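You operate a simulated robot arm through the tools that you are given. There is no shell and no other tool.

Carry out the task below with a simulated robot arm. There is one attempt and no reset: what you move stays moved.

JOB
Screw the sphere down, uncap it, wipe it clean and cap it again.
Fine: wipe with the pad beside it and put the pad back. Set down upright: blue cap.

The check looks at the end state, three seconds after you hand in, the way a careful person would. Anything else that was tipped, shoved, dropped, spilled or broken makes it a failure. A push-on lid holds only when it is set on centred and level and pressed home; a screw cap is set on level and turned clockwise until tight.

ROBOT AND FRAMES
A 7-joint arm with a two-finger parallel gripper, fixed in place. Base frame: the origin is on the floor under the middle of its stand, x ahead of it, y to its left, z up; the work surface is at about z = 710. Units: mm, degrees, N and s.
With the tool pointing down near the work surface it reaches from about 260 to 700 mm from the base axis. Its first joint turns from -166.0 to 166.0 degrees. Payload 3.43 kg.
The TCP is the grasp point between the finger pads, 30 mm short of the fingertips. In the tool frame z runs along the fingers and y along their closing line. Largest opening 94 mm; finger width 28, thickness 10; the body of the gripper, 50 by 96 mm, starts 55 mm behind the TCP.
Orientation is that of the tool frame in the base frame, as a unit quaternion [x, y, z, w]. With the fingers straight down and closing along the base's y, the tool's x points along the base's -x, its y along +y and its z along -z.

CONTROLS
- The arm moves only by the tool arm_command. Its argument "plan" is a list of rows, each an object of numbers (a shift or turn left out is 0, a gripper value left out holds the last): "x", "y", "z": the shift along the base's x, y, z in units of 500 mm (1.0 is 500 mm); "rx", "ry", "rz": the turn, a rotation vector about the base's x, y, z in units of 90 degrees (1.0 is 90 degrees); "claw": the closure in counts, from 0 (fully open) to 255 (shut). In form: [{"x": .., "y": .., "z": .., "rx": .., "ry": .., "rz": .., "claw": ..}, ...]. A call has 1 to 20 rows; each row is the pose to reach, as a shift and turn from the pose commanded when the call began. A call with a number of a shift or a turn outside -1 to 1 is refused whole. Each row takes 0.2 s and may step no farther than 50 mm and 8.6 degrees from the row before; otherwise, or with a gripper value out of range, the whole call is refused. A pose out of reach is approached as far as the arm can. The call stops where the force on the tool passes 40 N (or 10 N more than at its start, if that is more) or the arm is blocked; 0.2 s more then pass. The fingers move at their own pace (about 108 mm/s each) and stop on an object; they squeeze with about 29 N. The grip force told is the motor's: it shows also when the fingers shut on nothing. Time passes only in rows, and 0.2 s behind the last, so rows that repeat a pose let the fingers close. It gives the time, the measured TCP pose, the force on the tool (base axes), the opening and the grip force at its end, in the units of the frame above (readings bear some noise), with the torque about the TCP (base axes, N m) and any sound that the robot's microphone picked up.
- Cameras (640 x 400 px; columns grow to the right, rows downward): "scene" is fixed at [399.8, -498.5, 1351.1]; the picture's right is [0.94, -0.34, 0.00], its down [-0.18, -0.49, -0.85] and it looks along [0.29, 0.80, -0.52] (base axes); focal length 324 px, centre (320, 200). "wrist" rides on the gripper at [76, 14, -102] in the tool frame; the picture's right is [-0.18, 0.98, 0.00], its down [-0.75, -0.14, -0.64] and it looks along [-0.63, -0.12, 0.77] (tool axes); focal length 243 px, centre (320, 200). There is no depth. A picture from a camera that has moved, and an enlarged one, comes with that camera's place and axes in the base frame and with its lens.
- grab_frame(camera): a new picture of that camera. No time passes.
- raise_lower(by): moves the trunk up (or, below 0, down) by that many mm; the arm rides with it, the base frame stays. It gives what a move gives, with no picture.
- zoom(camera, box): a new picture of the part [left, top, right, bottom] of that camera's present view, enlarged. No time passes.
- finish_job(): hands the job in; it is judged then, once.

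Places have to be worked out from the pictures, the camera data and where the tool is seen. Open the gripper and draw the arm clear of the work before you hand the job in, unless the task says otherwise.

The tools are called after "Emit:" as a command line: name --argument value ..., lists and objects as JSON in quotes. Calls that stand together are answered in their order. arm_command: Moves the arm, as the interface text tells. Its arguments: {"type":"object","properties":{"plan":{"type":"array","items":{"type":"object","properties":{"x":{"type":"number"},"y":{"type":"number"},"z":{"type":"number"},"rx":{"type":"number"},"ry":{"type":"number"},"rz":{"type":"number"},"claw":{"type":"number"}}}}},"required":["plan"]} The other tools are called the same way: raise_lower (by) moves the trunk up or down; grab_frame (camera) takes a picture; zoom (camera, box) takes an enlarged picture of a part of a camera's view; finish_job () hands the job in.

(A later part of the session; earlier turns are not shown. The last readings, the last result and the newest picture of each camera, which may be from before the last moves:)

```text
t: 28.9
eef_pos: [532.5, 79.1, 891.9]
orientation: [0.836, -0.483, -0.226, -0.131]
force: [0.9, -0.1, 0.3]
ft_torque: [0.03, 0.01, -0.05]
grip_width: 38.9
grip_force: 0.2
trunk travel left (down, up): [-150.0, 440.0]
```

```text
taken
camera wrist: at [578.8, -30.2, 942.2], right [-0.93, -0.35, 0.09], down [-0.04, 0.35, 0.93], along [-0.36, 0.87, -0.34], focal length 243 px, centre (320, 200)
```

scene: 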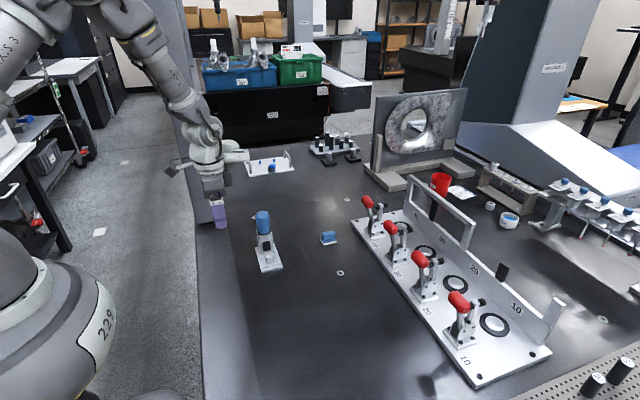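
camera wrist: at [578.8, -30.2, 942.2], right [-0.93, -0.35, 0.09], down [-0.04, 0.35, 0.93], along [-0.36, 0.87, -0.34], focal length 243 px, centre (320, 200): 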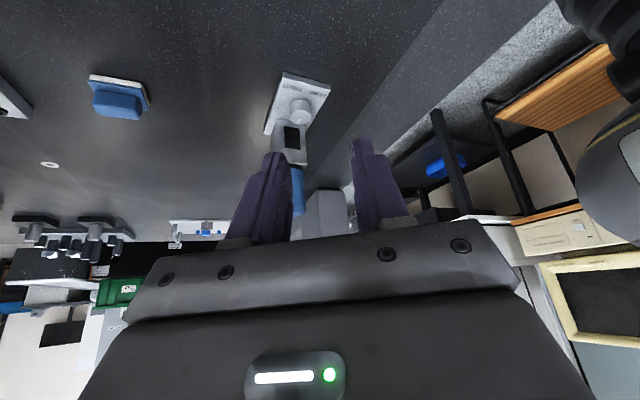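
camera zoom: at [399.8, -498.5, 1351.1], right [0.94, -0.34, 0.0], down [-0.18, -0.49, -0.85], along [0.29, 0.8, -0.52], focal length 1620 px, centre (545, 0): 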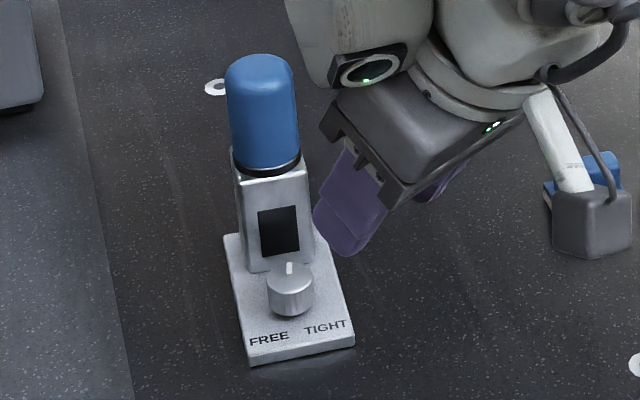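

The pointer is at about +y and the device is upright, only slightly rotated. I zoom further on knob, window and cap to judge.

Emit:
zoom --camera "scene" --box '[256, 244, 288, 276]'

Emit:
zoom --camera "wrist" --box '[260, 60, 340, 140]'

Emit:
zoom --camera "scene" --box '[250, 225, 290, 250]'

```text
12.50 times, centred on (272, 260) of scene
camera zoom: at [399.8, -498.5, 1351.1], right [0.94, -0.34, 0.0], down [-0.18, -0.49, -0.85], along [0.29, 0.8, -0.52], focal length 4049 px, centre (920, -550)
```

zoom: 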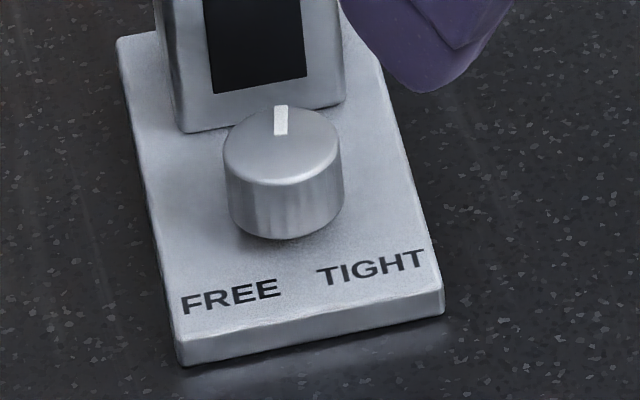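

```text
5.00 times, centred on (300, 100) of wrist
camera zoom: at [578.8, -30.2, 942.2], right [-0.93, -0.35, 0.09], down [-0.04, 0.35, 0.93], along [-0.36, 0.87, -0.34], focal length 1213 px, centre (420, 700)
```

zoom: 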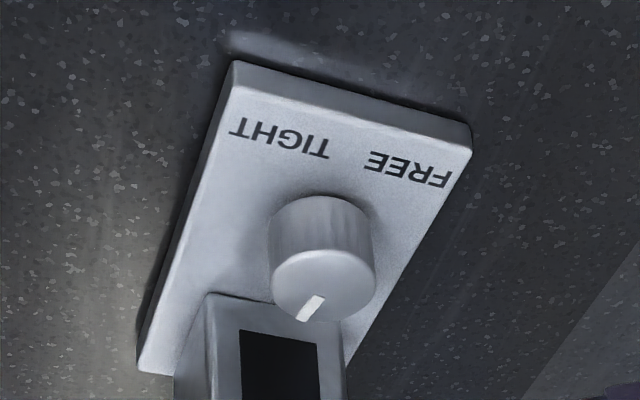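

```text
16.00 times, centred on (270, 238) of scene
camera zoom: at [399.8, -498.5, 1351.1], right [0.94, -0.34, 0.0], down [-0.18, -0.49, -0.85], along [0.29, 0.8, -0.52], focal length 5183 px, centre (1120, -400)
```

zoom: 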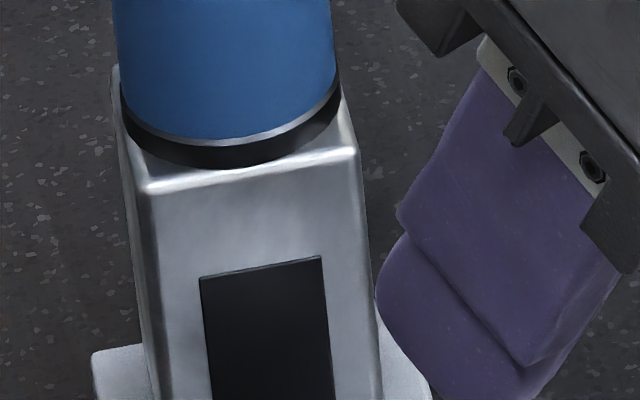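

The pointer now sits at roughly 12 o'clock, about halfway on a FREE→TIGHT clockwise sweep, so I am not convinced it is tight. I go back in at the same place, regrip and turn clockwise slowly, reading the torque.

Emit:
arm_command --plan '[{"x": 0.0, "y": 0.06, "z": -0.03, "claw": 150}, {"x": -0.005, "y": 0.12, "z": -0.08}, {"x": -0.02, "y": 0.15, "z": -0.13}, {"x": -0.035, "y": 0.1767, "z": -0.1834}, {"x": -0.05, "y": 0.2027, "z": -0.2354}, {"x": -0.06, "y": 0.22, "z": -0.27}, {"x": -0.06, "y": 0.22, "z": -0.27}, {"x": -0.06, "y": 0.22, "z": -0.27, "claw": 255}, {"x": -0.06, "y": 0.22, "z": -0.27}, {"x": -0.06, "y": 0.22, "z": -0.27}, {"x": -0.06, "y": 0.22, "z": -0.27}]'

Emit:
zoom --camera "wrist" --box '[280, 120, 360, 200]'

```text
t: 31.4
eef_pos: [503.8, 189.6, 754.3]
orientation: [0.836, -0.483, -0.225, -0.131]
force: [6.8, 3.6, -0.7]
ft_torque: [-0.1, 0.0, -0.08]
grip_width: 25.0
grip_force: 29.3
trunk travel left (down, up): [-150.0, 440.0]
```

```text
5.00 times, centred on (320, 160) of wrist
camera zoom: at [549.8, 80.1, 805.6], right [-0.93, -0.35, 0.09], down [-0.04, 0.35, 0.93], along [-0.36, 0.87, -0.35], focal length 1213 px, centre (320, 400)
```

zoom: 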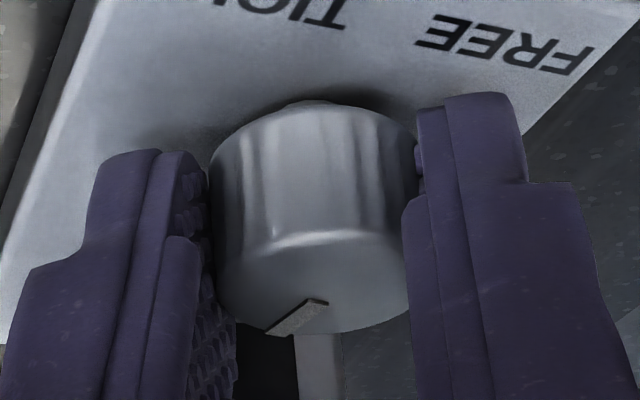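

Now the pointer is clearly visible between the pads. I turn 12° clockwise slowly and compare the pointer relative to the fingers.

Emit:
arm_command --plan '[{"x": 0.001, "y": 0.0, "rz": -0.022}, {"x": 0.0005, "y": -0.0004, "rz": -0.044}, {"x": 0.0, "y": -0.0008, "rz": -0.067}, {"x": -0.0008, "y": -0.0012, "rz": -0.089}, {"x": -0.0015, "y": -0.0015, "rz": -0.111}, {"x": -0.0024, "y": -0.0018, "rz": -0.133}]'

Emit:
zoom --camera "wrist" --box '[280, 120, 360, 200]'

```text
t: 32.8
eef_pos: [502.4, 188.6, 755.3]
orientation: [0.781, -0.568, -0.211, -0.153]
force: [-0.8, -0.6, -1.1]
ft_torque: [-0.06, 0.04, 0.18]
grip_width: 24.9
grip_force: 29.0
trunk travel left (down, up): [-150.0, 440.0]
```

```text
5.00 times, centred on (320, 160) of wrist
camera zoom: at [524.1, 71.8, 805.9], right [-0.98, -0.15, 0.09], down [0.03, 0.36, 0.93], along [-0.17, 0.92, -0.35], focal length 1213 px, centre (320, 400)
```

zoom: 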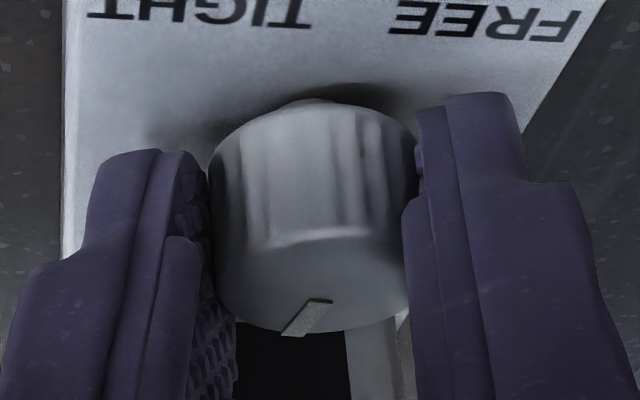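

The fingers turned 12° while the knob moved only about 2°, at 0.18 N·m: it stalls here. To learn whether this is an end stop, I turn the other way (counter-clockwise) by 30° and read the torque.

Emit:
arm_command --plan '[{"x": 0.0022, "y": 0.0007, "rz": 0.0667}, {"x": 0.0044, "y": 0.0016, "rz": 0.1333}, {"x": 0.0064, "y": 0.0028, "rz": 0.2}, {"x": 0.0084, "y": 0.0042, "rz": 0.2667}, {"x": 0.0102, "y": 0.0058, "rz": 0.3333}]'

Emit:
zoom --camera "wrist" --box '[280, 120, 360, 200]'

```text
t: 34.0
eef_pos: [507.1, 191.4, 754.5]
orientation: [0.901, -0.346, -0.244, -0.093]
force: [-4.3, -2.5, -3.5]
ft_torque: [-0.37, -0.04, 0.05]
grip_width: 25.3
grip_force: 29.8
trunk travel left (down, up): [-150.0, 440.0]
```

```text
5.00 times, centred on (320, 160) of wrist
camera zoom: at [584.5, 102.0, 806.0], right [-0.78, -0.62, 0.09], down [-0.15, 0.32, 0.93], along [-0.61, 0.71, -0.34], focal length 1213 px, centre (320, 400)
```

zoom: 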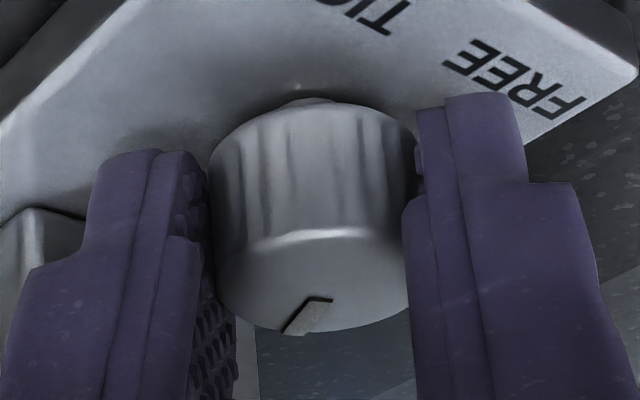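

Counter-clockwise the knob turns freely, so the clockwise end at ~12 o'clock is a stop. Before deciding, I check the other end: release, swing the open fingers to the −45° side to regrip for counter-clockwise turning.

Emit:
arm_command --plan '[{"claw": 150}, {"claw": 150}, {"x": -0.0021, "y": -0.00202, "rz": -0.0861}, {"x": -0.00446, "y": -0.00376, "rz": -0.1722}, {"x": -0.00702, "y": -0.00516, "rz": -0.2583}, {"x": -0.00974, "y": -0.0062, "rz": -0.3444}, {"x": -0.01258, "y": -0.00686, "rz": -0.4306}, {"x": -0.0155, "y": -0.00714, "rz": -0.5167}, {"x": -0.01842, "y": -0.00702, "rz": -0.6028}, {"x": -0.02128, "y": -0.0065, "rz": -0.6889}, {"x": -0.02406, "y": -0.0056, "rz": -0.775}, {"x": -0.0267, "y": -0.00434, "rz": -0.8611}, {"x": -0.02914, "y": -0.00274, "rz": -0.9472}, {"x": -0.03134, "y": -0.00082, "rz": -1.0}, {"x": -0.03134, "y": -0.00082, "rz": -1.0}]'

Emit:
zoom --camera "wrist" --box '[280, 110, 360, 200]'

Emit:
zoom --camera "scene" --box '[220, 190, 320, 280]'

```text
t: 37.1
eef_pos: [491.5, 190.7, 755.3]
orientation: [-0.391, 0.883, 0.105, 0.238]
force: [-1.0, 0.4, 0.3]
ft_torque: [0.0, -0.03, -0.01]
grip_width: 38.6
grip_force: 0.1
trunk travel left (down, up): [-150.0, 440.0]
```

```text
4.44 times, centred on (320, 155) of wrist
camera zoom: at [402.1, 113.2, 806.1], right [-0.62, 0.78, 0.09], down [0.32, 0.15, 0.93], along [0.71, 0.61, -0.35], focal length 1078 px, centre (320, 400)
```

zoom: 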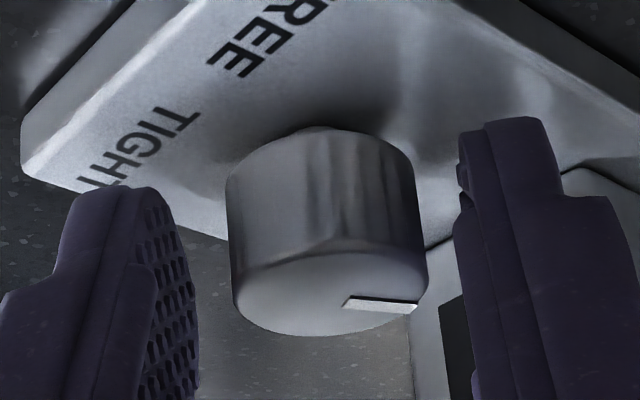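

```text
4.44 times, centred on (270, 235) of scene
camera zoom: at [399.8, -498.5, 1351.1], right [0.94, -0.34, 0.0], down [-0.18, -0.49, -0.85], along [0.29, 0.8, -0.52], focal length 1440 px, centre (542, 44)
```

zoom: 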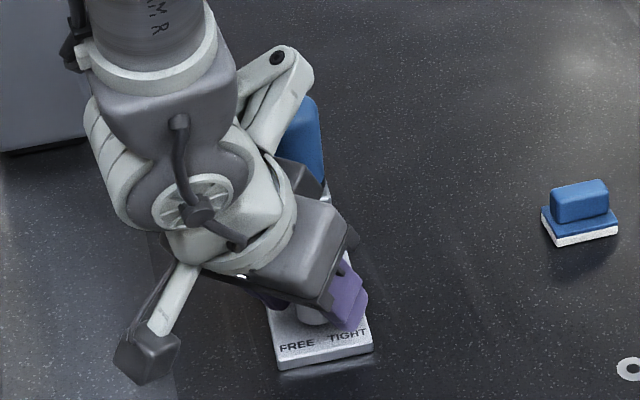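

The knob sits about 2 mm toward −x,+y of the finger centre; I recentre, grip, and turn counter-clockwise 90°.

Emit:
arm_command --plan '[{"x": -0.0032, "y": 0.003}, {"x": -0.0032, "y": 0.003, "claw": 255}, {"x": -0.0032, "y": 0.003}, {"x": -0.0032, "y": 0.003}, {"x": -0.00098, "y": 0.00126, "rz": 0.0833}, {"x": 0.00146, "y": -0.00018, "rz": 0.1667}, {"x": 0.00404, "y": -0.0013, "rz": 0.25}, {"x": 0.00676, "y": -0.00206, "rz": 0.3333}, {"x": 0.00956, "y": -0.00248, "rz": 0.4167}, {"x": 0.0124, "y": -0.00252, "rz": 0.5}, {"x": 0.0152, "y": -0.00218, "rz": 0.5833}, {"x": 0.01794, "y": -0.00148, "rz": 0.6667}, {"x": 0.02056, "y": -0.00044, "rz": 0.75}, {"x": 0.02302, "y": 0.00094, "rz": 0.8333}, {"x": 0.02528, "y": 0.00264, "rz": 0.9167}, {"x": 0.02732, "y": 0.0046, "rz": 1.0}]'

Emit:
zoom --camera "wrist" --box '[280, 110, 360, 200]'

```text
t: 40.5
eef_pos: [506.1, 193.7, 755.6]
orientation: [0.902, -0.344, -0.243, -0.093]
force: [-0.8, 1.5, 0.3]
ft_torque: [-0.05, 0.03, -0.07]
grip_width: 25.2
grip_force: 29.2
trunk travel left (down, up): [-150.0, 440.0]
```

```text
4.44 times, centred on (320, 155) of wrist
camera zoom: at [583.0, 104.0, 806.2], right [-0.78, -0.62, 0.09], down [-0.15, 0.32, 0.93], along [-0.61, 0.71, -0.34], focal length 1078 px, centre (320, 400)
```

zoom: 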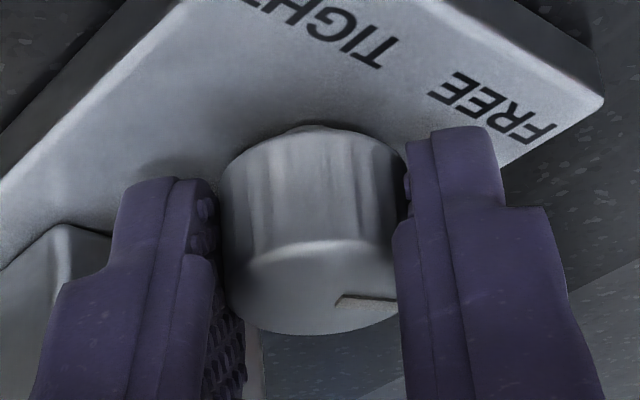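

The knob followed 90° counter-clockwise with little torque; the pointer is now just short of FREE. I swing back once more and continue, to see whether FREE is itself a stop.

Emit:
arm_command --plan '[{"claw": 150}, {"claw": 150}, {"x": -0.0021, "y": -0.00202, "rz": -0.0861}, {"x": -0.00446, "y": -0.00376, "rz": -0.1722}, {"x": -0.00702, "y": -0.00516, "rz": -0.2583}, {"x": -0.00974, "y": -0.0062, "rz": -0.3444}, {"x": -0.01258, "y": -0.00686, "rz": -0.4306}, {"x": -0.0155, "y": -0.00714, "rz": -0.5167}, {"x": -0.01842, "y": -0.00702, "rz": -0.6028}, {"x": -0.02128, "y": -0.0065, "rz": -0.6889}, {"x": -0.02406, "y": -0.0056, "rz": -0.775}, {"x": -0.0267, "y": -0.00434, "rz": -0.8611}, {"x": -0.02914, "y": -0.00274, "rz": -0.9472}, {"x": -0.03134, "y": -0.00082, "rz": -1.0}, {"x": -0.03134, "y": -0.00082, "rz": -1.0}]'

Emit:
zoom --camera "wrist" --box '[280, 110, 360, 200]'

```text
t: 43.8
eef_pos: [490.1, 194.0, 756.1]
orientation: [-0.391, 0.883, 0.105, 0.239]
force: [0.0, 0.1, -0.3]
ft_torque: [-0.01, 0.01, 0.02]
grip_width: 38.7
grip_force: 0.0
trunk travel left (down, up): [-150.0, 440.0]
```

```text
4.44 times, centred on (320, 155) of wrist
camera zoom: at [400.0, 115.4, 806.4], right [-0.62, 0.78, 0.09], down [0.32, 0.15, 0.93], along [0.71, 0.61, -0.35], focal length 1078 px, centre (320, 400)
```

zoom: 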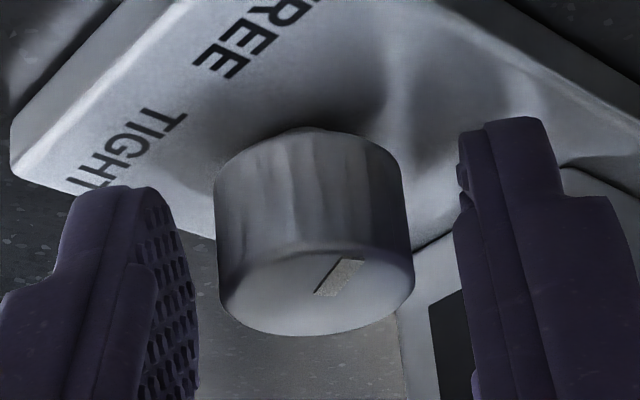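

The knob is centred between the pads. I grip and turn counter-clockwise 37°, past where FREE was, watching torque.

Emit:
arm_command --plan '[{"claw": 255}, {"claw": 255}, {"claw": 255}, {"x": 0.00222, "y": -0.00174, "rz": 0.0833}, {"x": 0.00466, "y": -0.00318, "rz": 0.1667}, {"x": 0.00724, "y": -0.0043, "rz": 0.25}, {"x": 0.00996, "y": -0.00506, "rz": 0.3333}, {"x": 0.01276, "y": -0.00548, "rz": 0.4167}]'

Emit:
zoom --camera "wrist" --box '[280, 110, 360, 200]'

```text
t: 45.5
eef_pos: [496.3, 189.5, 755.7]
orientation: [-0.655, 0.709, 0.176, 0.193]
force: [0.8, -1.1, 4.8]
ft_torque: [0.64, 0.09, -0.15]
grip_width: 24.9
grip_force: 29.0
trunk travel left (down, up): [-150.0, 440.0]
```

```text
4.44 times, centred on (320, 155) of wrist
camera zoom: at [472.7, 73.8, 806.3], right [-0.97, 0.24, 0.09], down [0.16, 0.32, 0.93], along [0.19, 0.92, -0.34], focal length 1078 px, centre (320, 400)
```

zoom: 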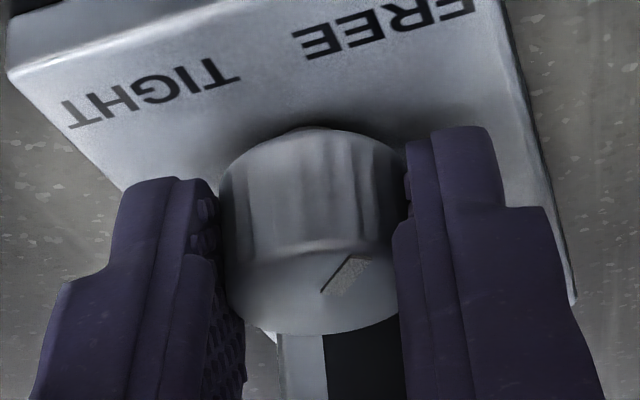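

The pointer is at about 226° (right at FREE) and the torque is −0.15 N·m, hinting at a stop. I turn 10° more to confirm.

Emit:
arm_command --plan '[{"x": 0.0009, "y": 0.0, "rz": 0.0278}, {"x": 0.0019, "y": 0.0, "rz": 0.0556}, {"x": 0.0028, "y": 0.0, "rz": 0.0833}, {"x": 0.0038, "y": 0.0, "rz": 0.1111}]'

Emit:
zoom --camera "wrist" --box '[280, 110, 360, 200]'

Emit:
zoom --camera "wrist" --box '[220, 30, 420, 230]'

```text
t: 46.5
eef_pos: [498.8, 190.2, 756.3]
orientation: [0.714, -0.65, -0.192, -0.176]
force: [1.1, 0.7, 4.9]
ft_torque: [0.18, 0.0, -0.26]
grip_width: 25.3
grip_force: 29.3
trunk travel left (down, up): [-150.0, 440.0]
```

```text
4.44 times, centred on (320, 155) of wrist
camera zoom: at [494.6, 71.6, 806.3], right [-0.99, 0.07, 0.09], down [0.11, 0.34, 0.93], along [0.03, 0.94, -0.34], focal length 1078 px, centre (320, 400)
```

zoom: 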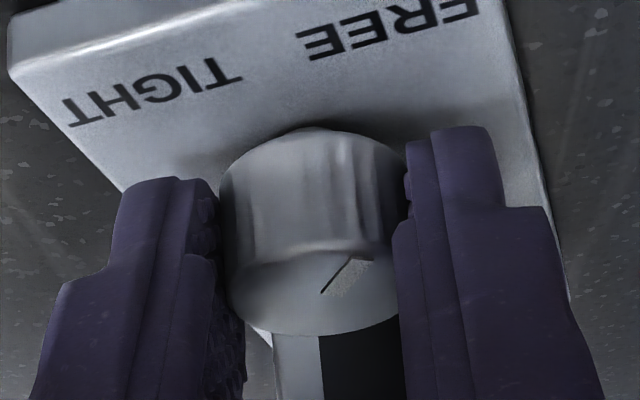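

```text
2.00 times, centred on (320, 130) of wrist
camera zoom: at [494.6, 71.6, 806.3], right [-0.99, 0.07, 0.09], down [0.11, 0.34, 0.93], along [0.03, 0.94, -0.34], focal length 485 px, centre (320, 340)
```

zoom: 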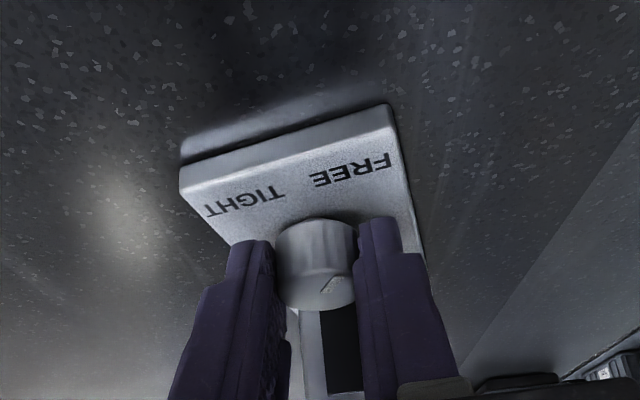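

The whole device now turned along with the knob (about 10°), so FREE is the counter-clockwise stop and the only travel is clockwise: the clockwise stop is the tight end. I now turn back clockwise, beginning with 50° in this grip.

Emit:
arm_command --plan '[{"x": -0.00284, "y": -8e-05, "rz": -0.0833}, {"x": -0.00564, "y": 0.0002, "rz": -0.1667}, {"x": -0.0084, "y": 0.00084, "rz": -0.25}, {"x": -0.01104, "y": 0.00184, "rz": -0.3333}, {"x": -0.01352, "y": 0.00318, "rz": -0.4167}, {"x": -0.01582, "y": 0.00484, "rz": -0.5}, {"x": -0.01736, "y": 0.00622, "rz": -0.5611}, {"x": -0.01736, "y": 0.00622, "rz": -0.5611}]'

Emit:
zoom --camera "wrist" --box '[220, 30, 420, 230]'

Emit:
zoom --camera "scene" --box '[220, 190, 320, 280]'

```text
t: 48.4
eef_pos: [489.2, 193.8, 755.3]
orientation: [-0.368, 0.892, 0.099, 0.241]
force: [-0.5, -1.4, 2.0]
ft_torque: [0.08, -0.02, 0.01]
grip_width: 25.0
grip_force: 29.2
trunk travel left (down, up): [-150.0, 440.0]
```

```text
2.00 times, centred on (320, 130) of wrist
camera zoom: at [395.3, 120.5, 806.3], right [-0.58, 0.81, 0.09], down [0.33, 0.13, 0.93], along [0.74, 0.57, -0.34], focal length 485 px, centre (320, 340)
```

zoom: 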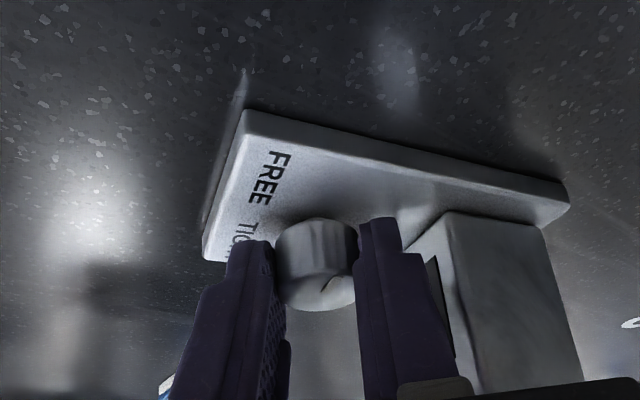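

```text
4.44 times, centred on (270, 235) of scene
camera zoom: at [399.8, -498.5, 1351.1], right [0.94, -0.34, 0.0], down [-0.18, -0.49, -0.85], along [0.29, 0.8, -0.52], focal length 1440 px, centre (542, 44)
```

zoom: 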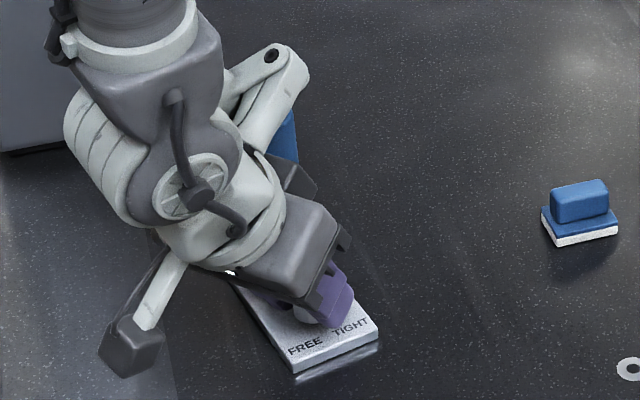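

The plate has swung about 15° counter-clockwise about the knob; I will straighten it later. I release, swing back to +45° and regrip for the rest of the clockwise turn.

Emit:
arm_command --plan '[{"claw": 150}, {"claw": 150}, {"x": 0.00214, "y": -0.00186, "rz": 0.0833}, {"x": 0.00448, "y": -0.00342, "rz": 0.1667}, {"x": 0.00702, "y": -0.00468, "rz": 0.25}, {"x": 0.00968, "y": -0.00558, "rz": 0.3333}, {"x": 0.01246, "y": -0.00614, "rz": 0.4167}, {"x": 0.01528, "y": -0.00632, "rz": 0.5}, {"x": 0.0181, "y": -0.00614, "rz": 0.5833}, {"x": 0.02088, "y": -0.00558, "rz": 0.6667}, {"x": 0.02354, "y": -0.00468, "rz": 0.75}, {"x": 0.02608, "y": -0.00342, "rz": 0.8333}, {"x": 0.02842, "y": -0.00186, "rz": 0.9167}, {"x": 0.03056, "y": 0.0, "rz": 1.0}, {"x": 0.03056, "y": 0.0, "rz": 1.0}]'

Emit:
zoom --camera "wrist" --box '[280, 110, 360, 200]'

Emit:
zoom --camera "wrist" --box '[220, 30, 420, 230]'

```text
t: 51.5
eef_pos: [504.0, 194.2, 754.5]
orientation: [0.892, -0.369, -0.241, -0.1]
force: [-0.9, -0.5, -0.2]
ft_torque: [0.02, 0.02, 0.02]
grip_width: 38.7
grip_force: 0.0
trunk travel left (down, up): [-150.0, 440.0]
```

```text
4.44 times, centred on (320, 155) of wrist
camera zoom: at [577.1, 100.1, 805.9], right [-0.81, -0.58, 0.09], down [-0.13, 0.33, 0.93], along [-0.57, 0.74, -0.34], focal length 1078 px, centre (320, 400)
```

zoom: 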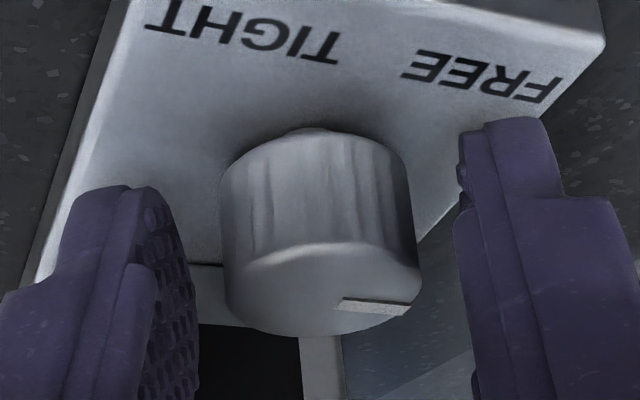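

```text
2.00 times, centred on (320, 130) of wrist
camera zoom: at [577.1, 100.1, 805.9], right [-0.81, -0.58, 0.09], down [-0.13, 0.33, 0.93], along [-0.57, 0.74, -0.34], focal length 485 px, centre (320, 340)
```

zoom: 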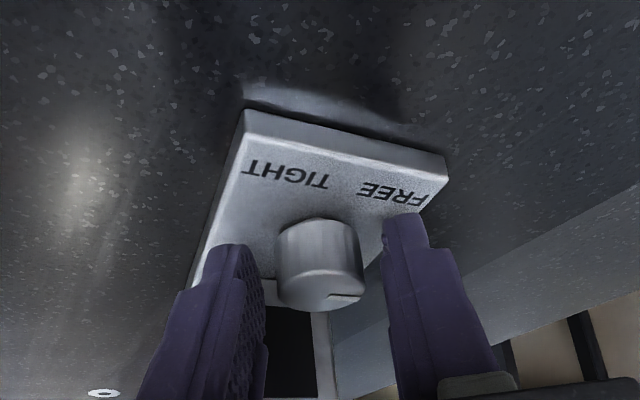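

I recentre by about 1.2 mm, grip and turn clockwise 80°, stopping at −35° where the body still clears the cap.

Emit:
arm_command --plan '[{"x": -0.0017, "y": -0.0017}, {"x": -0.0017, "y": -0.0017, "claw": 255}, {"x": -0.0017, "y": -0.0017}, {"x": -0.0017, "y": -0.0017}, {"x": -0.00384, "y": -0.00356, "rz": -0.0833}, {"x": -0.00618, "y": -0.00512, "rz": -0.1667}, {"x": -0.00872, "y": -0.00638, "rz": -0.25}, {"x": -0.01138, "y": -0.00728, "rz": -0.3333}, {"x": -0.01416, "y": -0.00784, "rz": -0.4167}, {"x": -0.01698, "y": -0.00802, "rz": -0.5}, {"x": -0.0198, "y": -0.00784, "rz": -0.5833}, {"x": -0.02258, "y": -0.00728, "rz": -0.6667}, {"x": -0.02524, "y": -0.00638, "rz": -0.75}, {"x": -0.02778, "y": -0.00512, "rz": -0.8333}, {"x": -0.02936, "y": -0.00412, "rz": -0.8889}]'

Emit:
zoom --camera "wrist" --box '[280, 110, 360, 200]'

Emit:
zoom --camera "wrist" --box '[220, 30, 420, 230]'

```text
t: 54.8
eef_pos: [490.4, 190.5, 754.2]
orientation: [-0.444, 0.857, 0.119, 0.232]
force: [-0.2, 0.0, 4.1]
ft_torque: [0.04, -0.21, 0.0]
grip_width: 25.2
grip_force: 28.9
trunk travel left (down, up): [-150.0, 440.0]
```

```text
4.44 times, centred on (320, 155) of wrist
camera zoom: at [410.2, 103.1, 806.4], right [-0.71, 0.7, 0.09], down [0.3, 0.19, 0.93], along [0.63, 0.69, -0.35], focal length 1078 px, centre (320, 400)
```

zoom: 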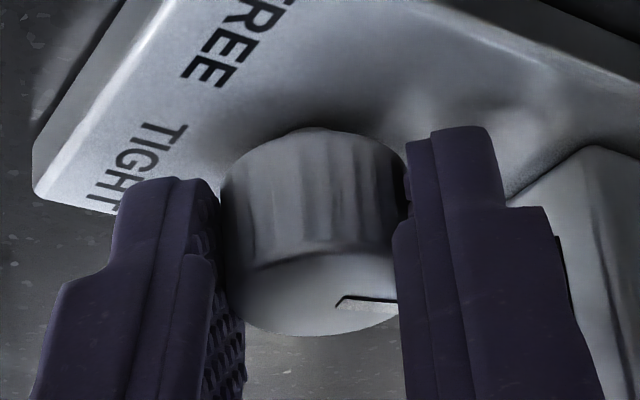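

```text
2.00 times, centred on (320, 130) of wrist
camera zoom: at [410.2, 103.1, 806.4], right [-0.71, 0.7, 0.09], down [0.3, 0.19, 0.93], along [0.63, 0.69, -0.35], focal length 485 px, centre (320, 340)
```

zoom: 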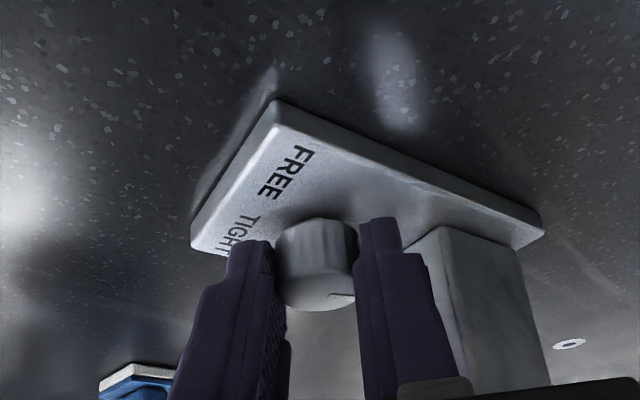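

The knob followed the full 80°; the pointer is at about 115° and the plate stands about +11° yawed. Another regrip is needed for the last ~25° to the stop.

Emit:
arm_command --plan '[{"claw": 150}, {"claw": 150}, {"x": 0.0024, "y": -0.00146, "rz": 0.0833}, {"x": 0.005, "y": -0.0026, "rz": 0.1667}, {"x": 0.0077, "y": -0.00338, "rz": 0.25}, {"x": 0.0105, "y": -0.00382, "rz": 0.3333}, {"x": 0.01332, "y": -0.00388, "rz": 0.4167}, {"x": 0.01614, "y": -0.00358, "rz": 0.5}, {"x": 0.01888, "y": -0.0029, "rz": 0.5833}, {"x": 0.0215, "y": -0.00188, "rz": 0.6667}, {"x": 0.02398, "y": -0.00052, "rz": 0.75}, {"x": 0.02626, "y": 0.00116, "rz": 0.8333}, {"x": 0.02766, "y": 0.00242, "rz": 0.8889}, {"x": 0.02766, "y": 0.00242, "rz": 0.8889}]'

Emit:
zoom --camera "wrist" --box '[280, 110, 360, 200]'

Emit:
zoom --camera "wrist" --box '[220, 30, 420, 230]'

```text
t: 57.8
eef_pos: [503.6, 194.0, 754.4]
orientation: [0.892, -0.369, -0.24, -0.101]
force: [-0.3, -0.2, -1.1]
ft_torque: [0.01, -0.02, -0.02]
grip_width: 38.7
grip_force: 0.1
trunk travel left (down, up): [-150.0, 440.0]
```

```text
4.44 times, centred on (320, 155) of wrist
camera zoom: at [576.4, 99.0, 805.9], right [-0.81, -0.58, 0.09], down [-0.13, 0.33, 0.93], along [-0.57, 0.74, -0.34], focal length 1078 px, centre (320, 400)
```

zoom: 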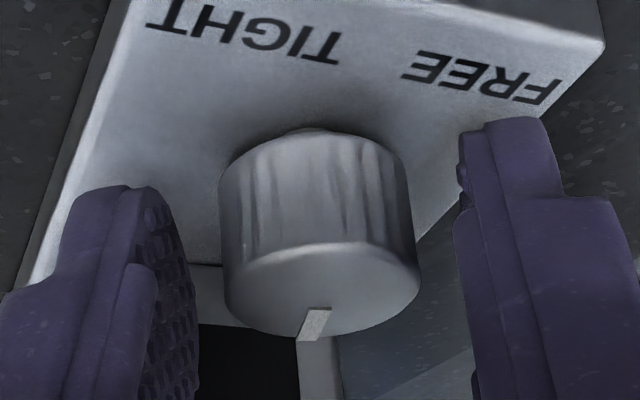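

```text
2.00 times, centred on (320, 130) of wrist
camera zoom: at [576.4, 99.0, 805.9], right [-0.81, -0.58, 0.09], down [-0.13, 0.33, 0.93], along [-0.57, 0.74, -0.34], focal length 485 px, centre (320, 340)
```

zoom: 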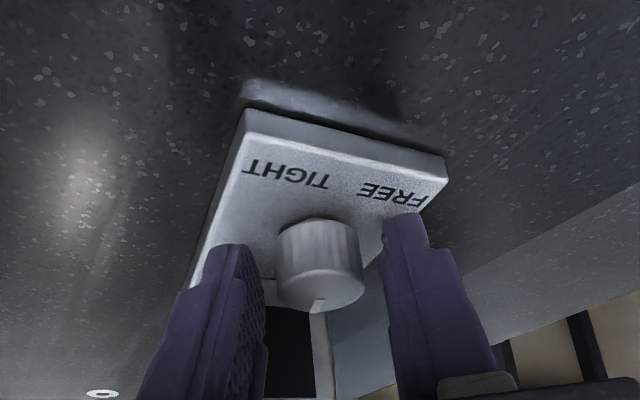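

Pointer is at about 114°, plate yaw ≈ +12°. I recentre 1 mm, grip, and turn clockwise 30°, which should reach the stop and start drawing the plate back straight.

Emit:
arm_command --plan '[{"x": -0.0014, "y": -0.0014}, {"x": -0.0014, "y": -0.0014, "claw": 255}, {"x": -0.0014, "y": -0.0014}, {"x": -0.0014, "y": -0.0014}, {"x": -0.00247, "y": -0.00233, "rz": -0.0417}, {"x": -0.00354, "y": -0.00326, "rz": -0.0833}, {"x": -0.0047, "y": -0.0041, "rz": -0.125}, {"x": -0.00588, "y": -0.00482, "rz": -0.1667}, {"x": -0.0071, "y": -0.0055, "rz": -0.2083}, {"x": -0.00842, "y": -0.00608, "rz": -0.25}, {"x": -0.0097, "y": -0.0066, "rz": -0.2917}, {"x": -0.01108, "y": -0.00698, "rz": -0.3333}]'

Emit:
zoom --camera "wrist" --box '[280, 110, 360, 200]'

Emit:
zoom --camera "wrist" --box '[220, 30, 420, 230]'

```text
t: 60.4
eef_pos: [498.5, 188.5, 754.8]
orientation: [0.765, -0.589, -0.205, -0.16]
force: [16.8, 10.1, 3.2]
ft_torque: [-0.04, -0.16, 0.0]
grip_width: 25.2
grip_force: 28.9
trunk travel left (down, up): [-150.0, 440.0]
```

```text
4.44 times, centred on (320, 155) of wrist
camera zoom: at [515.3, 71.3, 806.0], right [-0.99, -0.1, 0.09], down [0.05, 0.35, 0.93], along [-0.12, 0.93, -0.35], focal length 1078 px, centre (320, 400)
```

zoom: 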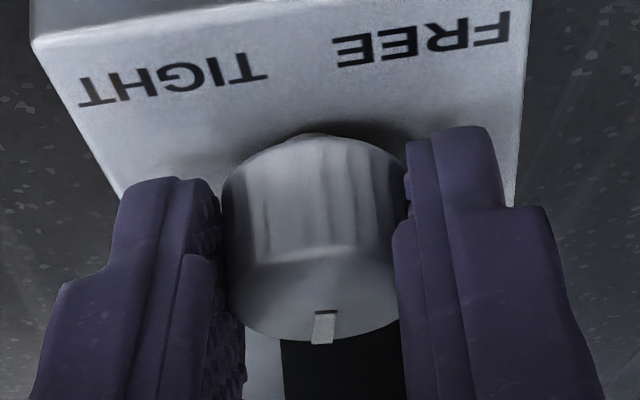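

```text
2.00 times, centred on (320, 130) of wrist
camera zoom: at [515.3, 71.3, 806.0], right [-0.99, -0.1, 0.09], down [0.05, 0.35, 0.93], along [-0.12, 0.93, -0.35], focal length 485 px, centre (320, 340)
```

zoom: 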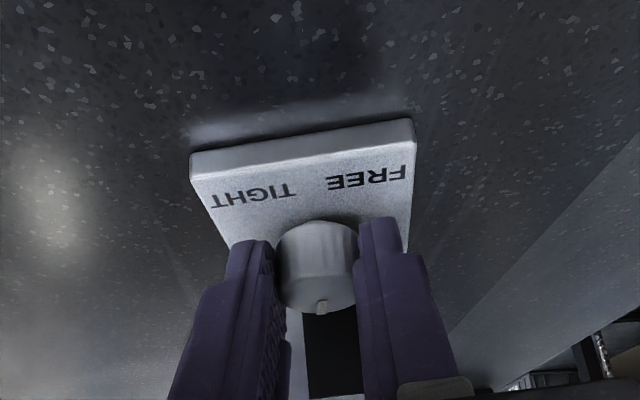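

The pointer stopped at 94° (the same plate-relative stop as before) while the fingers went on slipping, so the clockwise stop is reached. I ease the sideways load and give one more short clockwise nudge to be sure it is home.

Emit:
arm_command --plan '[{"x": 0.0024, "y": 0.001}, {"x": 0.0024, "y": 0.001}, {"x": 0.001, "y": 0.0007, "rz": -0.0417}, {"x": -0.0004, "y": 0.0004, "rz": -0.0833}, {"x": -0.0018, "y": 0.0003, "rz": -0.125}, {"x": -0.0032, "y": 0.0003, "rz": -0.1667}]'

Emit:
zoom --camera "wrist" --box '[280, 110, 360, 200]'

```text
t: 61.8
eef_pos: [496.4, 188.7, 754.9]
orientation: [-0.682, 0.684, 0.184, 0.184]
force: [-0.4, 0.5, 1.3]
ft_torque: [-0.29, -0.11, 0.28]
grip_width: 25.2
grip_force: 29.1
trunk travel left (down, up): [-150.0, 440.0]
```

```text
4.44 times, centred on (320, 155) of wrist
camera zoom: at [481.5, 70.9, 805.9], right [-0.98, 0.16, 0.09], down [0.14, 0.33, 0.93], along [0.12, 0.93, -0.35], focal length 1078 px, centre (320, 400)
```

zoom: 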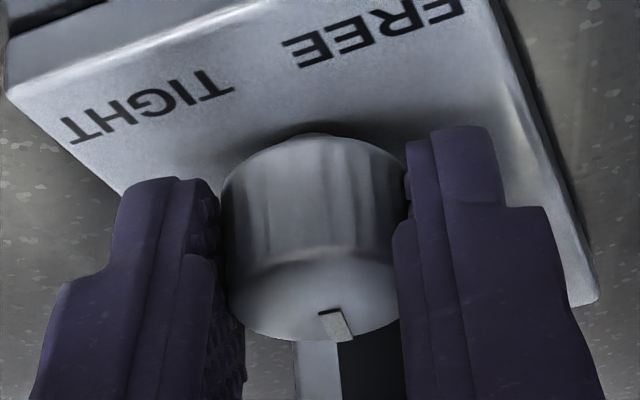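

The knob holds at 94° against 0.28 N·m while the pads slip, so it is fully home at its clockwise stop. I release and withdraw backward and upward, then look at the device.

Emit:
arm_command --plan '[{"claw": 130}, {"claw": 130}, {"y": -0.02, "z": 0.0346}, {"y": -0.05, "z": 0.0866}, {"y": -0.08, "z": 0.14}, {"y": -0.1, "z": 0.2}, {"y": -0.12, "z": 0.27}, {"y": -0.12, "z": 0.34}, {"y": -0.12, "z": 0.4, "rx": -0.06}, {"y": -0.12, "z": 0.42, "rx": -0.14}, {"y": -0.12, "z": 0.42, "rx": -0.22}, {"y": -0.12, "z": 0.42, "rx": -0.3}, {"y": -0.12, "z": 0.42, "rx": -0.3333}, {"y": -0.12, "z": 0.42, "rx": -0.3333}]'

Emit:
grab_frame --camera "wrist"

Emit:
zoom --camera "scene" --box '[230, 195, 310, 285]'

```text
t: 64.8
eef_pos: [497.1, 127.6, 966.3]
orientation: [-0.706, 0.708, -0.001, 0.001]
force: [-0.3, 0.3, 0.3]
ft_torque: [0.0, 0.01, 0.02]
grip_width: 46.1
grip_force: 0.1
trunk travel left (down, up): [-150.0, 440.0]
```

```text
taken
camera wrist: at [481.9, 52.1, 1068.5], right [-0.98, 0.19, 0.0], down [0.14, 0.75, 0.64], along [0.12, 0.63, -0.76], focal length 243 px, centre (320, 200)
```

wrist: 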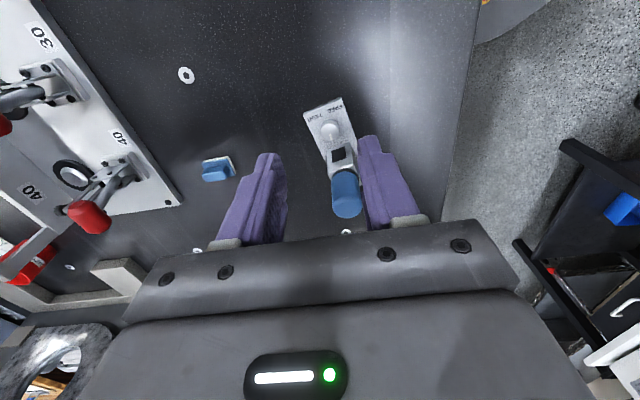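

```text
4.44 times, centred on (270, 240) of scene
camera zoom: at [399.8, -498.5, 1351.1], right [0.94, -0.34, 0.0], down [-0.18, -0.49, -0.85], along [0.29, 0.8, -0.52], focal length 1440 px, centre (542, 22)
```

zoom: 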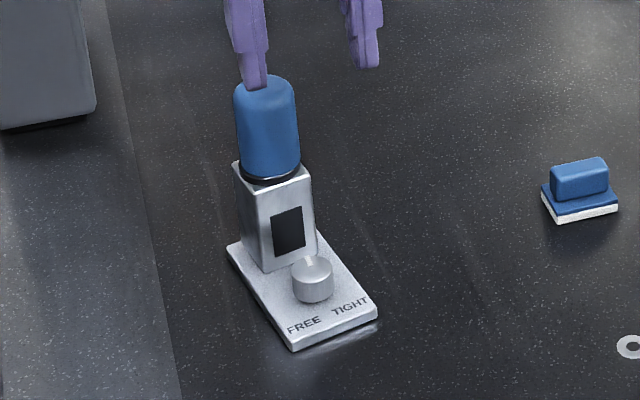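

I zoom in with both cameras to measure the cap, post and plate precisely.

Emit:
zoom --camera "wrist" --box '[290, 80, 380, 230]'

Emit:
zoom --camera "scene" --box '[272, 200, 302, 225]'

Emit:
zoom --camera "scene" --box '[275, 205, 305, 270]'

```text
2.67 times, centred on (335, 155) of wrist
camera zoom: at [481.9, 52.1, 1068.5], right [-0.98, 0.19, 0.0], down [0.14, 0.75, 0.64], along [0.12, 0.63, -0.76], focal length 647 px, centre (280, 320)
```

zoom: 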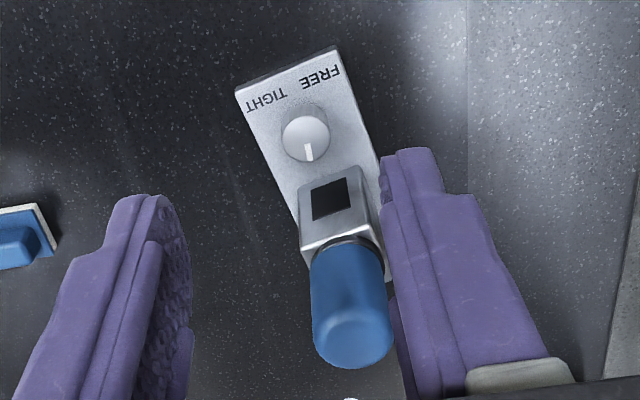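

```text
16.00 times, centred on (287, 212) of scene
camera zoom: at [399.8, -498.5, 1351.1], right [0.94, -0.34, 0.0], down [-0.18, -0.49, -0.85], along [0.29, 0.8, -0.52], focal length 5183 px, centre (848, 0)
```

zoom: 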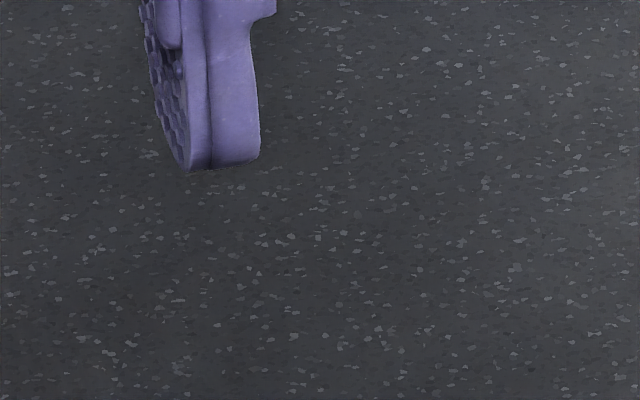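

```text
6.15 times, centred on (290, 238) of scene
camera zoom: at [399.8, -498.5, 1351.1], right [0.94, -0.34, 0.0], down [-0.18, -0.49, -0.85], along [0.29, 0.8, -0.52], focal length 1994 px, centre (505, -31)
```

zoom: 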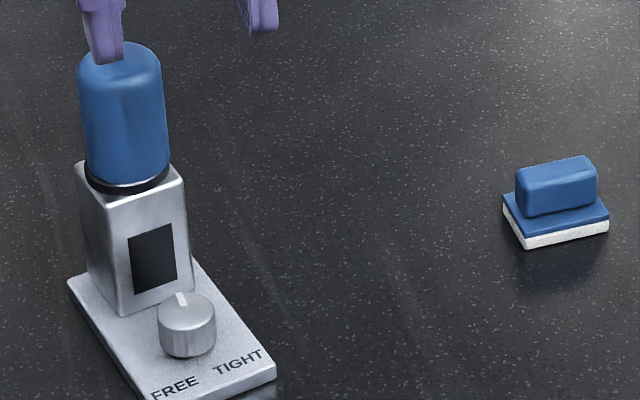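

Cap axis is about (482, 253.5), cap z≈788–850, dia≈41; the plate is yawed about +13°. I move the open gripper above the cap to refine before grasping.

Emit:
arm_command --plan '[{"x": -0.01, "y": 0.08, "z": 0.0, "claw": 0}, {"x": -0.02, "y": 0.16, "z": -0.02}, {"x": -0.03, "y": 0.23, "z": -0.06}, {"x": -0.0302, "y": 0.2518, "z": -0.122}, {"x": -0.0302, "y": 0.2518, "z": -0.122}, {"x": -0.0302, "y": 0.2518, "z": -0.122}]'

Emit:
grab_frame --camera "wrist"

Emit:
zoom --camera "scene" --box '[220, 160, 330, 280]'

```text
t: 66.2
eef_pos: [481.0, 254.6, 904.2]
orientation: [-0.706, 0.708, 0.0, 0.002]
force: [1.1, 0.4, 0.3]
ft_torque: [-0.01, -0.01, -0.01]
grip_width: 94.1
grip_force: 0.0
trunk travel left (down, up): [-150.0, 440.0]
```

```text
taken
camera wrist: at [466.4, 178.0, 1007.3], right [-0.98, 0.19, 0.0], down [0.14, 0.75, 0.64], along [0.12, 0.63, -0.76], focal length 243 px, centre (320, 200)
```

wrist: 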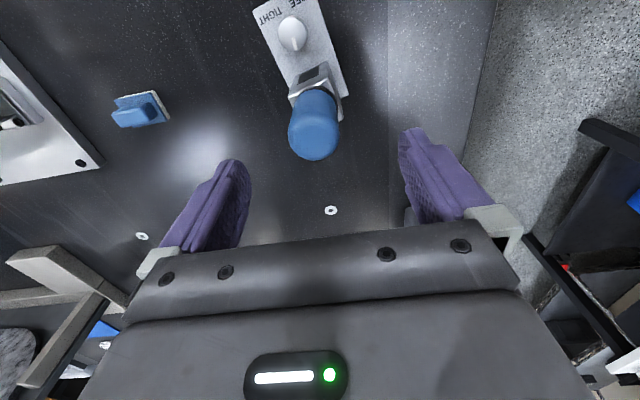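

```text
3.33 times, centred on (275, 220) of scene
camera zoom: at [399.8, -498.5, 1351.1], right [0.94, -0.34, 0.0], down [-0.18, -0.49, -0.85], along [0.29, 0.8, -0.52], focal length 1080 px, centre (470, 133)
```

zoom: 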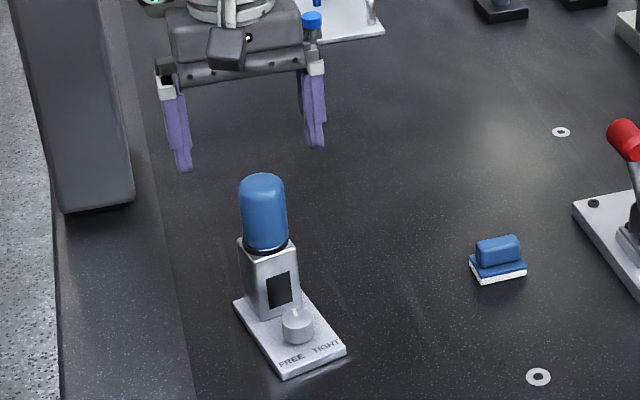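

The fingers straddle the cap's position from above. I zoom the wrist view to compute the cap axis in the tool frame.

Emit:
zoom --camera "wrist" --box '[240, 40, 400, 180]'

Emit:
zoom --camera "wrist" --box '[270, 60, 360, 170]'

```text
2.86 times, centred on (320, 110) of wrist
camera zoom: at [466.4, 178.0, 1007.3], right [-0.98, 0.19, 0.0], down [0.14, 0.75, 0.64], along [0.12, 0.63, -0.76], focal length 693 px, centre (320, 457)
```

zoom: 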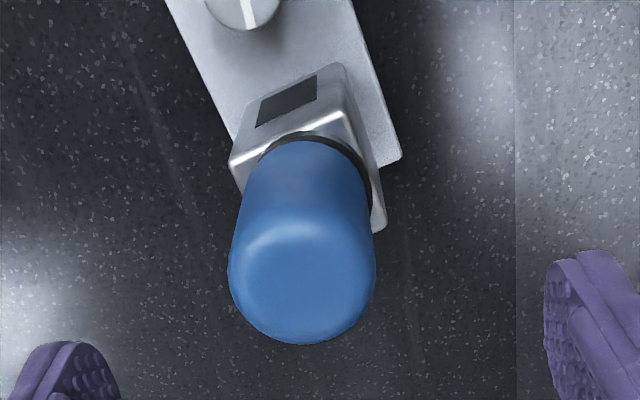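

```text
3.64 times, centred on (315, 115) of wrist
camera zoom: at [466.4, 178.0, 1007.3], right [-0.98, 0.19, 0.0], down [0.14, 0.75, 0.64], along [0.12, 0.63, -0.76], focal length 882 px, centre (338, 509)
```

zoom: 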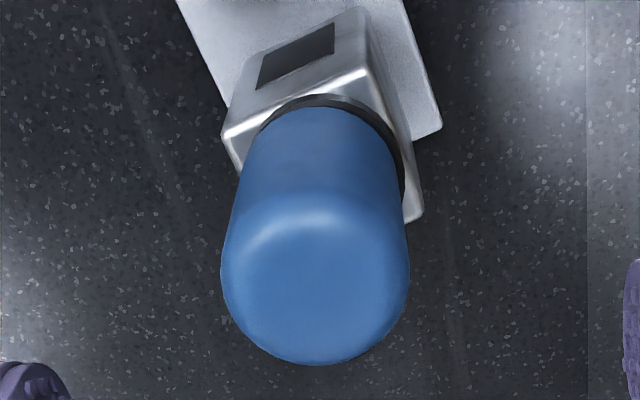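

Cap axis estimate: about (482.7, 253.5). I descend so the fingertips reach z≈793, beside the cap and above the post top, and check centring before closing.

Emit:
arm_command --plan '[{"x": 0.0035, "y": -0.002, "z": -0.06}, {"x": 0.0035, "y": -0.002, "z": -0.11}, {"x": 0.0035, "y": -0.002, "z": -0.145}, {"x": 0.0035, "y": -0.002, "z": -0.163}, {"x": 0.0035, "y": -0.002, "z": -0.163}]'

Emit:
grab_frame --camera "wrist"

Emit:
zoom --camera "scene" --box '[220, 180, 320, 280]'

```text
t: 67.3
eef_pos: [483.9, 255.4, 823.3]
orientation: [-0.707, 0.708, 0.0, 0.002]
force: [0.6, 0.0, 0.1]
ft_torque: [0.02, -0.04, -0.01]
grip_width: 93.8
grip_force: 0.0
trunk travel left (down, up): [-150.0, 440.0]
```

```text
taken
camera wrist: at [468.8, 177.1, 926.0], right [-0.98, 0.19, 0.0], down [0.14, 0.75, 0.64], along [0.12, 0.63, -0.76], focal length 243 px, centre (320, 200)
```

wrist: 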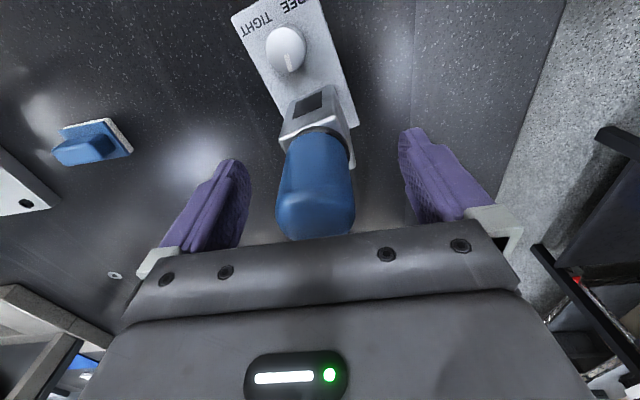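

```text
4.00 times, centred on (270, 230) of scene
camera zoom: at [399.8, -498.5, 1351.1], right [0.94, -0.34, 0.0], down [-0.18, -0.49, -0.85], along [0.29, 0.8, -0.52], focal length 1296 px, centre (520, 80)
```

zoom: 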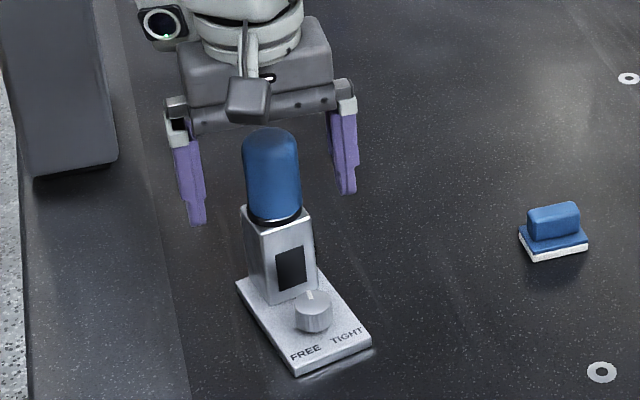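

The cap stands between the fingers, slightly toward +x and −y of centre. I shift (+2, −2) mm and close on it.

Emit:
arm_command --plan '[{"x": 0.004, "y": -0.004}, {"x": 0.004, "y": -0.004, "claw": 255}, {"x": 0.004, "y": -0.004}, {"x": 0.004, "y": -0.004}, {"x": 0.004, "y": -0.004}]'

Emit:
grab_frame --camera "wrist"

Emit:
zoom --camera "scene" --box '[220, 180, 320, 280]'

```text
t: 68.5
eef_pos: [484.7, 252.7, 823.6]
orientation: [-0.707, 0.707, 0.0, 0.001]
force: [-7.1, -0.4, -1.6]
ft_torque: [0.01, 0.33, 0.04]
grip_width: 38.9
grip_force: 29.0
trunk travel left (down, up): [-150.0, 440.0]
```

```text
taken
camera wrist: at [469.8, 175.1, 926.0], right [-0.98, 0.18, 0.0], down [0.14, 0.75, 0.64], along [0.12, 0.63, -0.76], focal length 243 px, centre (320, 200)
```

wrist: 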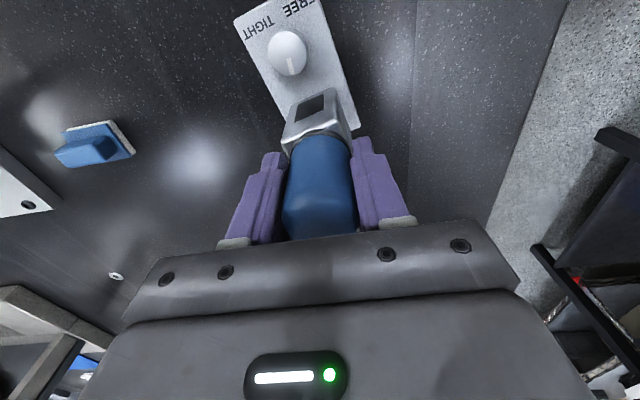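

```text
4.00 times, centred on (270, 230) of scene
camera zoom: at [399.8, -498.5, 1351.1], right [0.94, -0.34, 0.0], down [-0.18, -0.49, -0.85], along [0.29, 0.8, -0.52], focal length 1296 px, centre (520, 80)
```

zoom: 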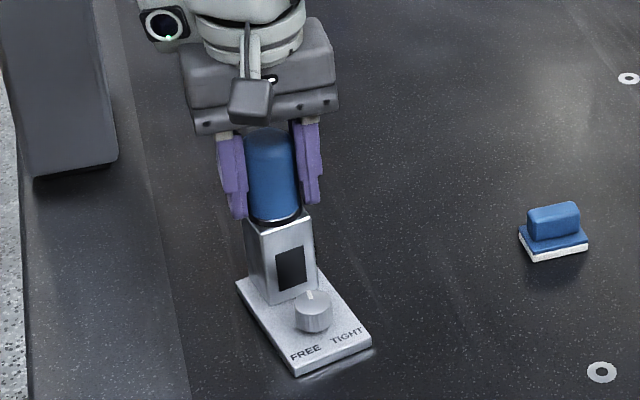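

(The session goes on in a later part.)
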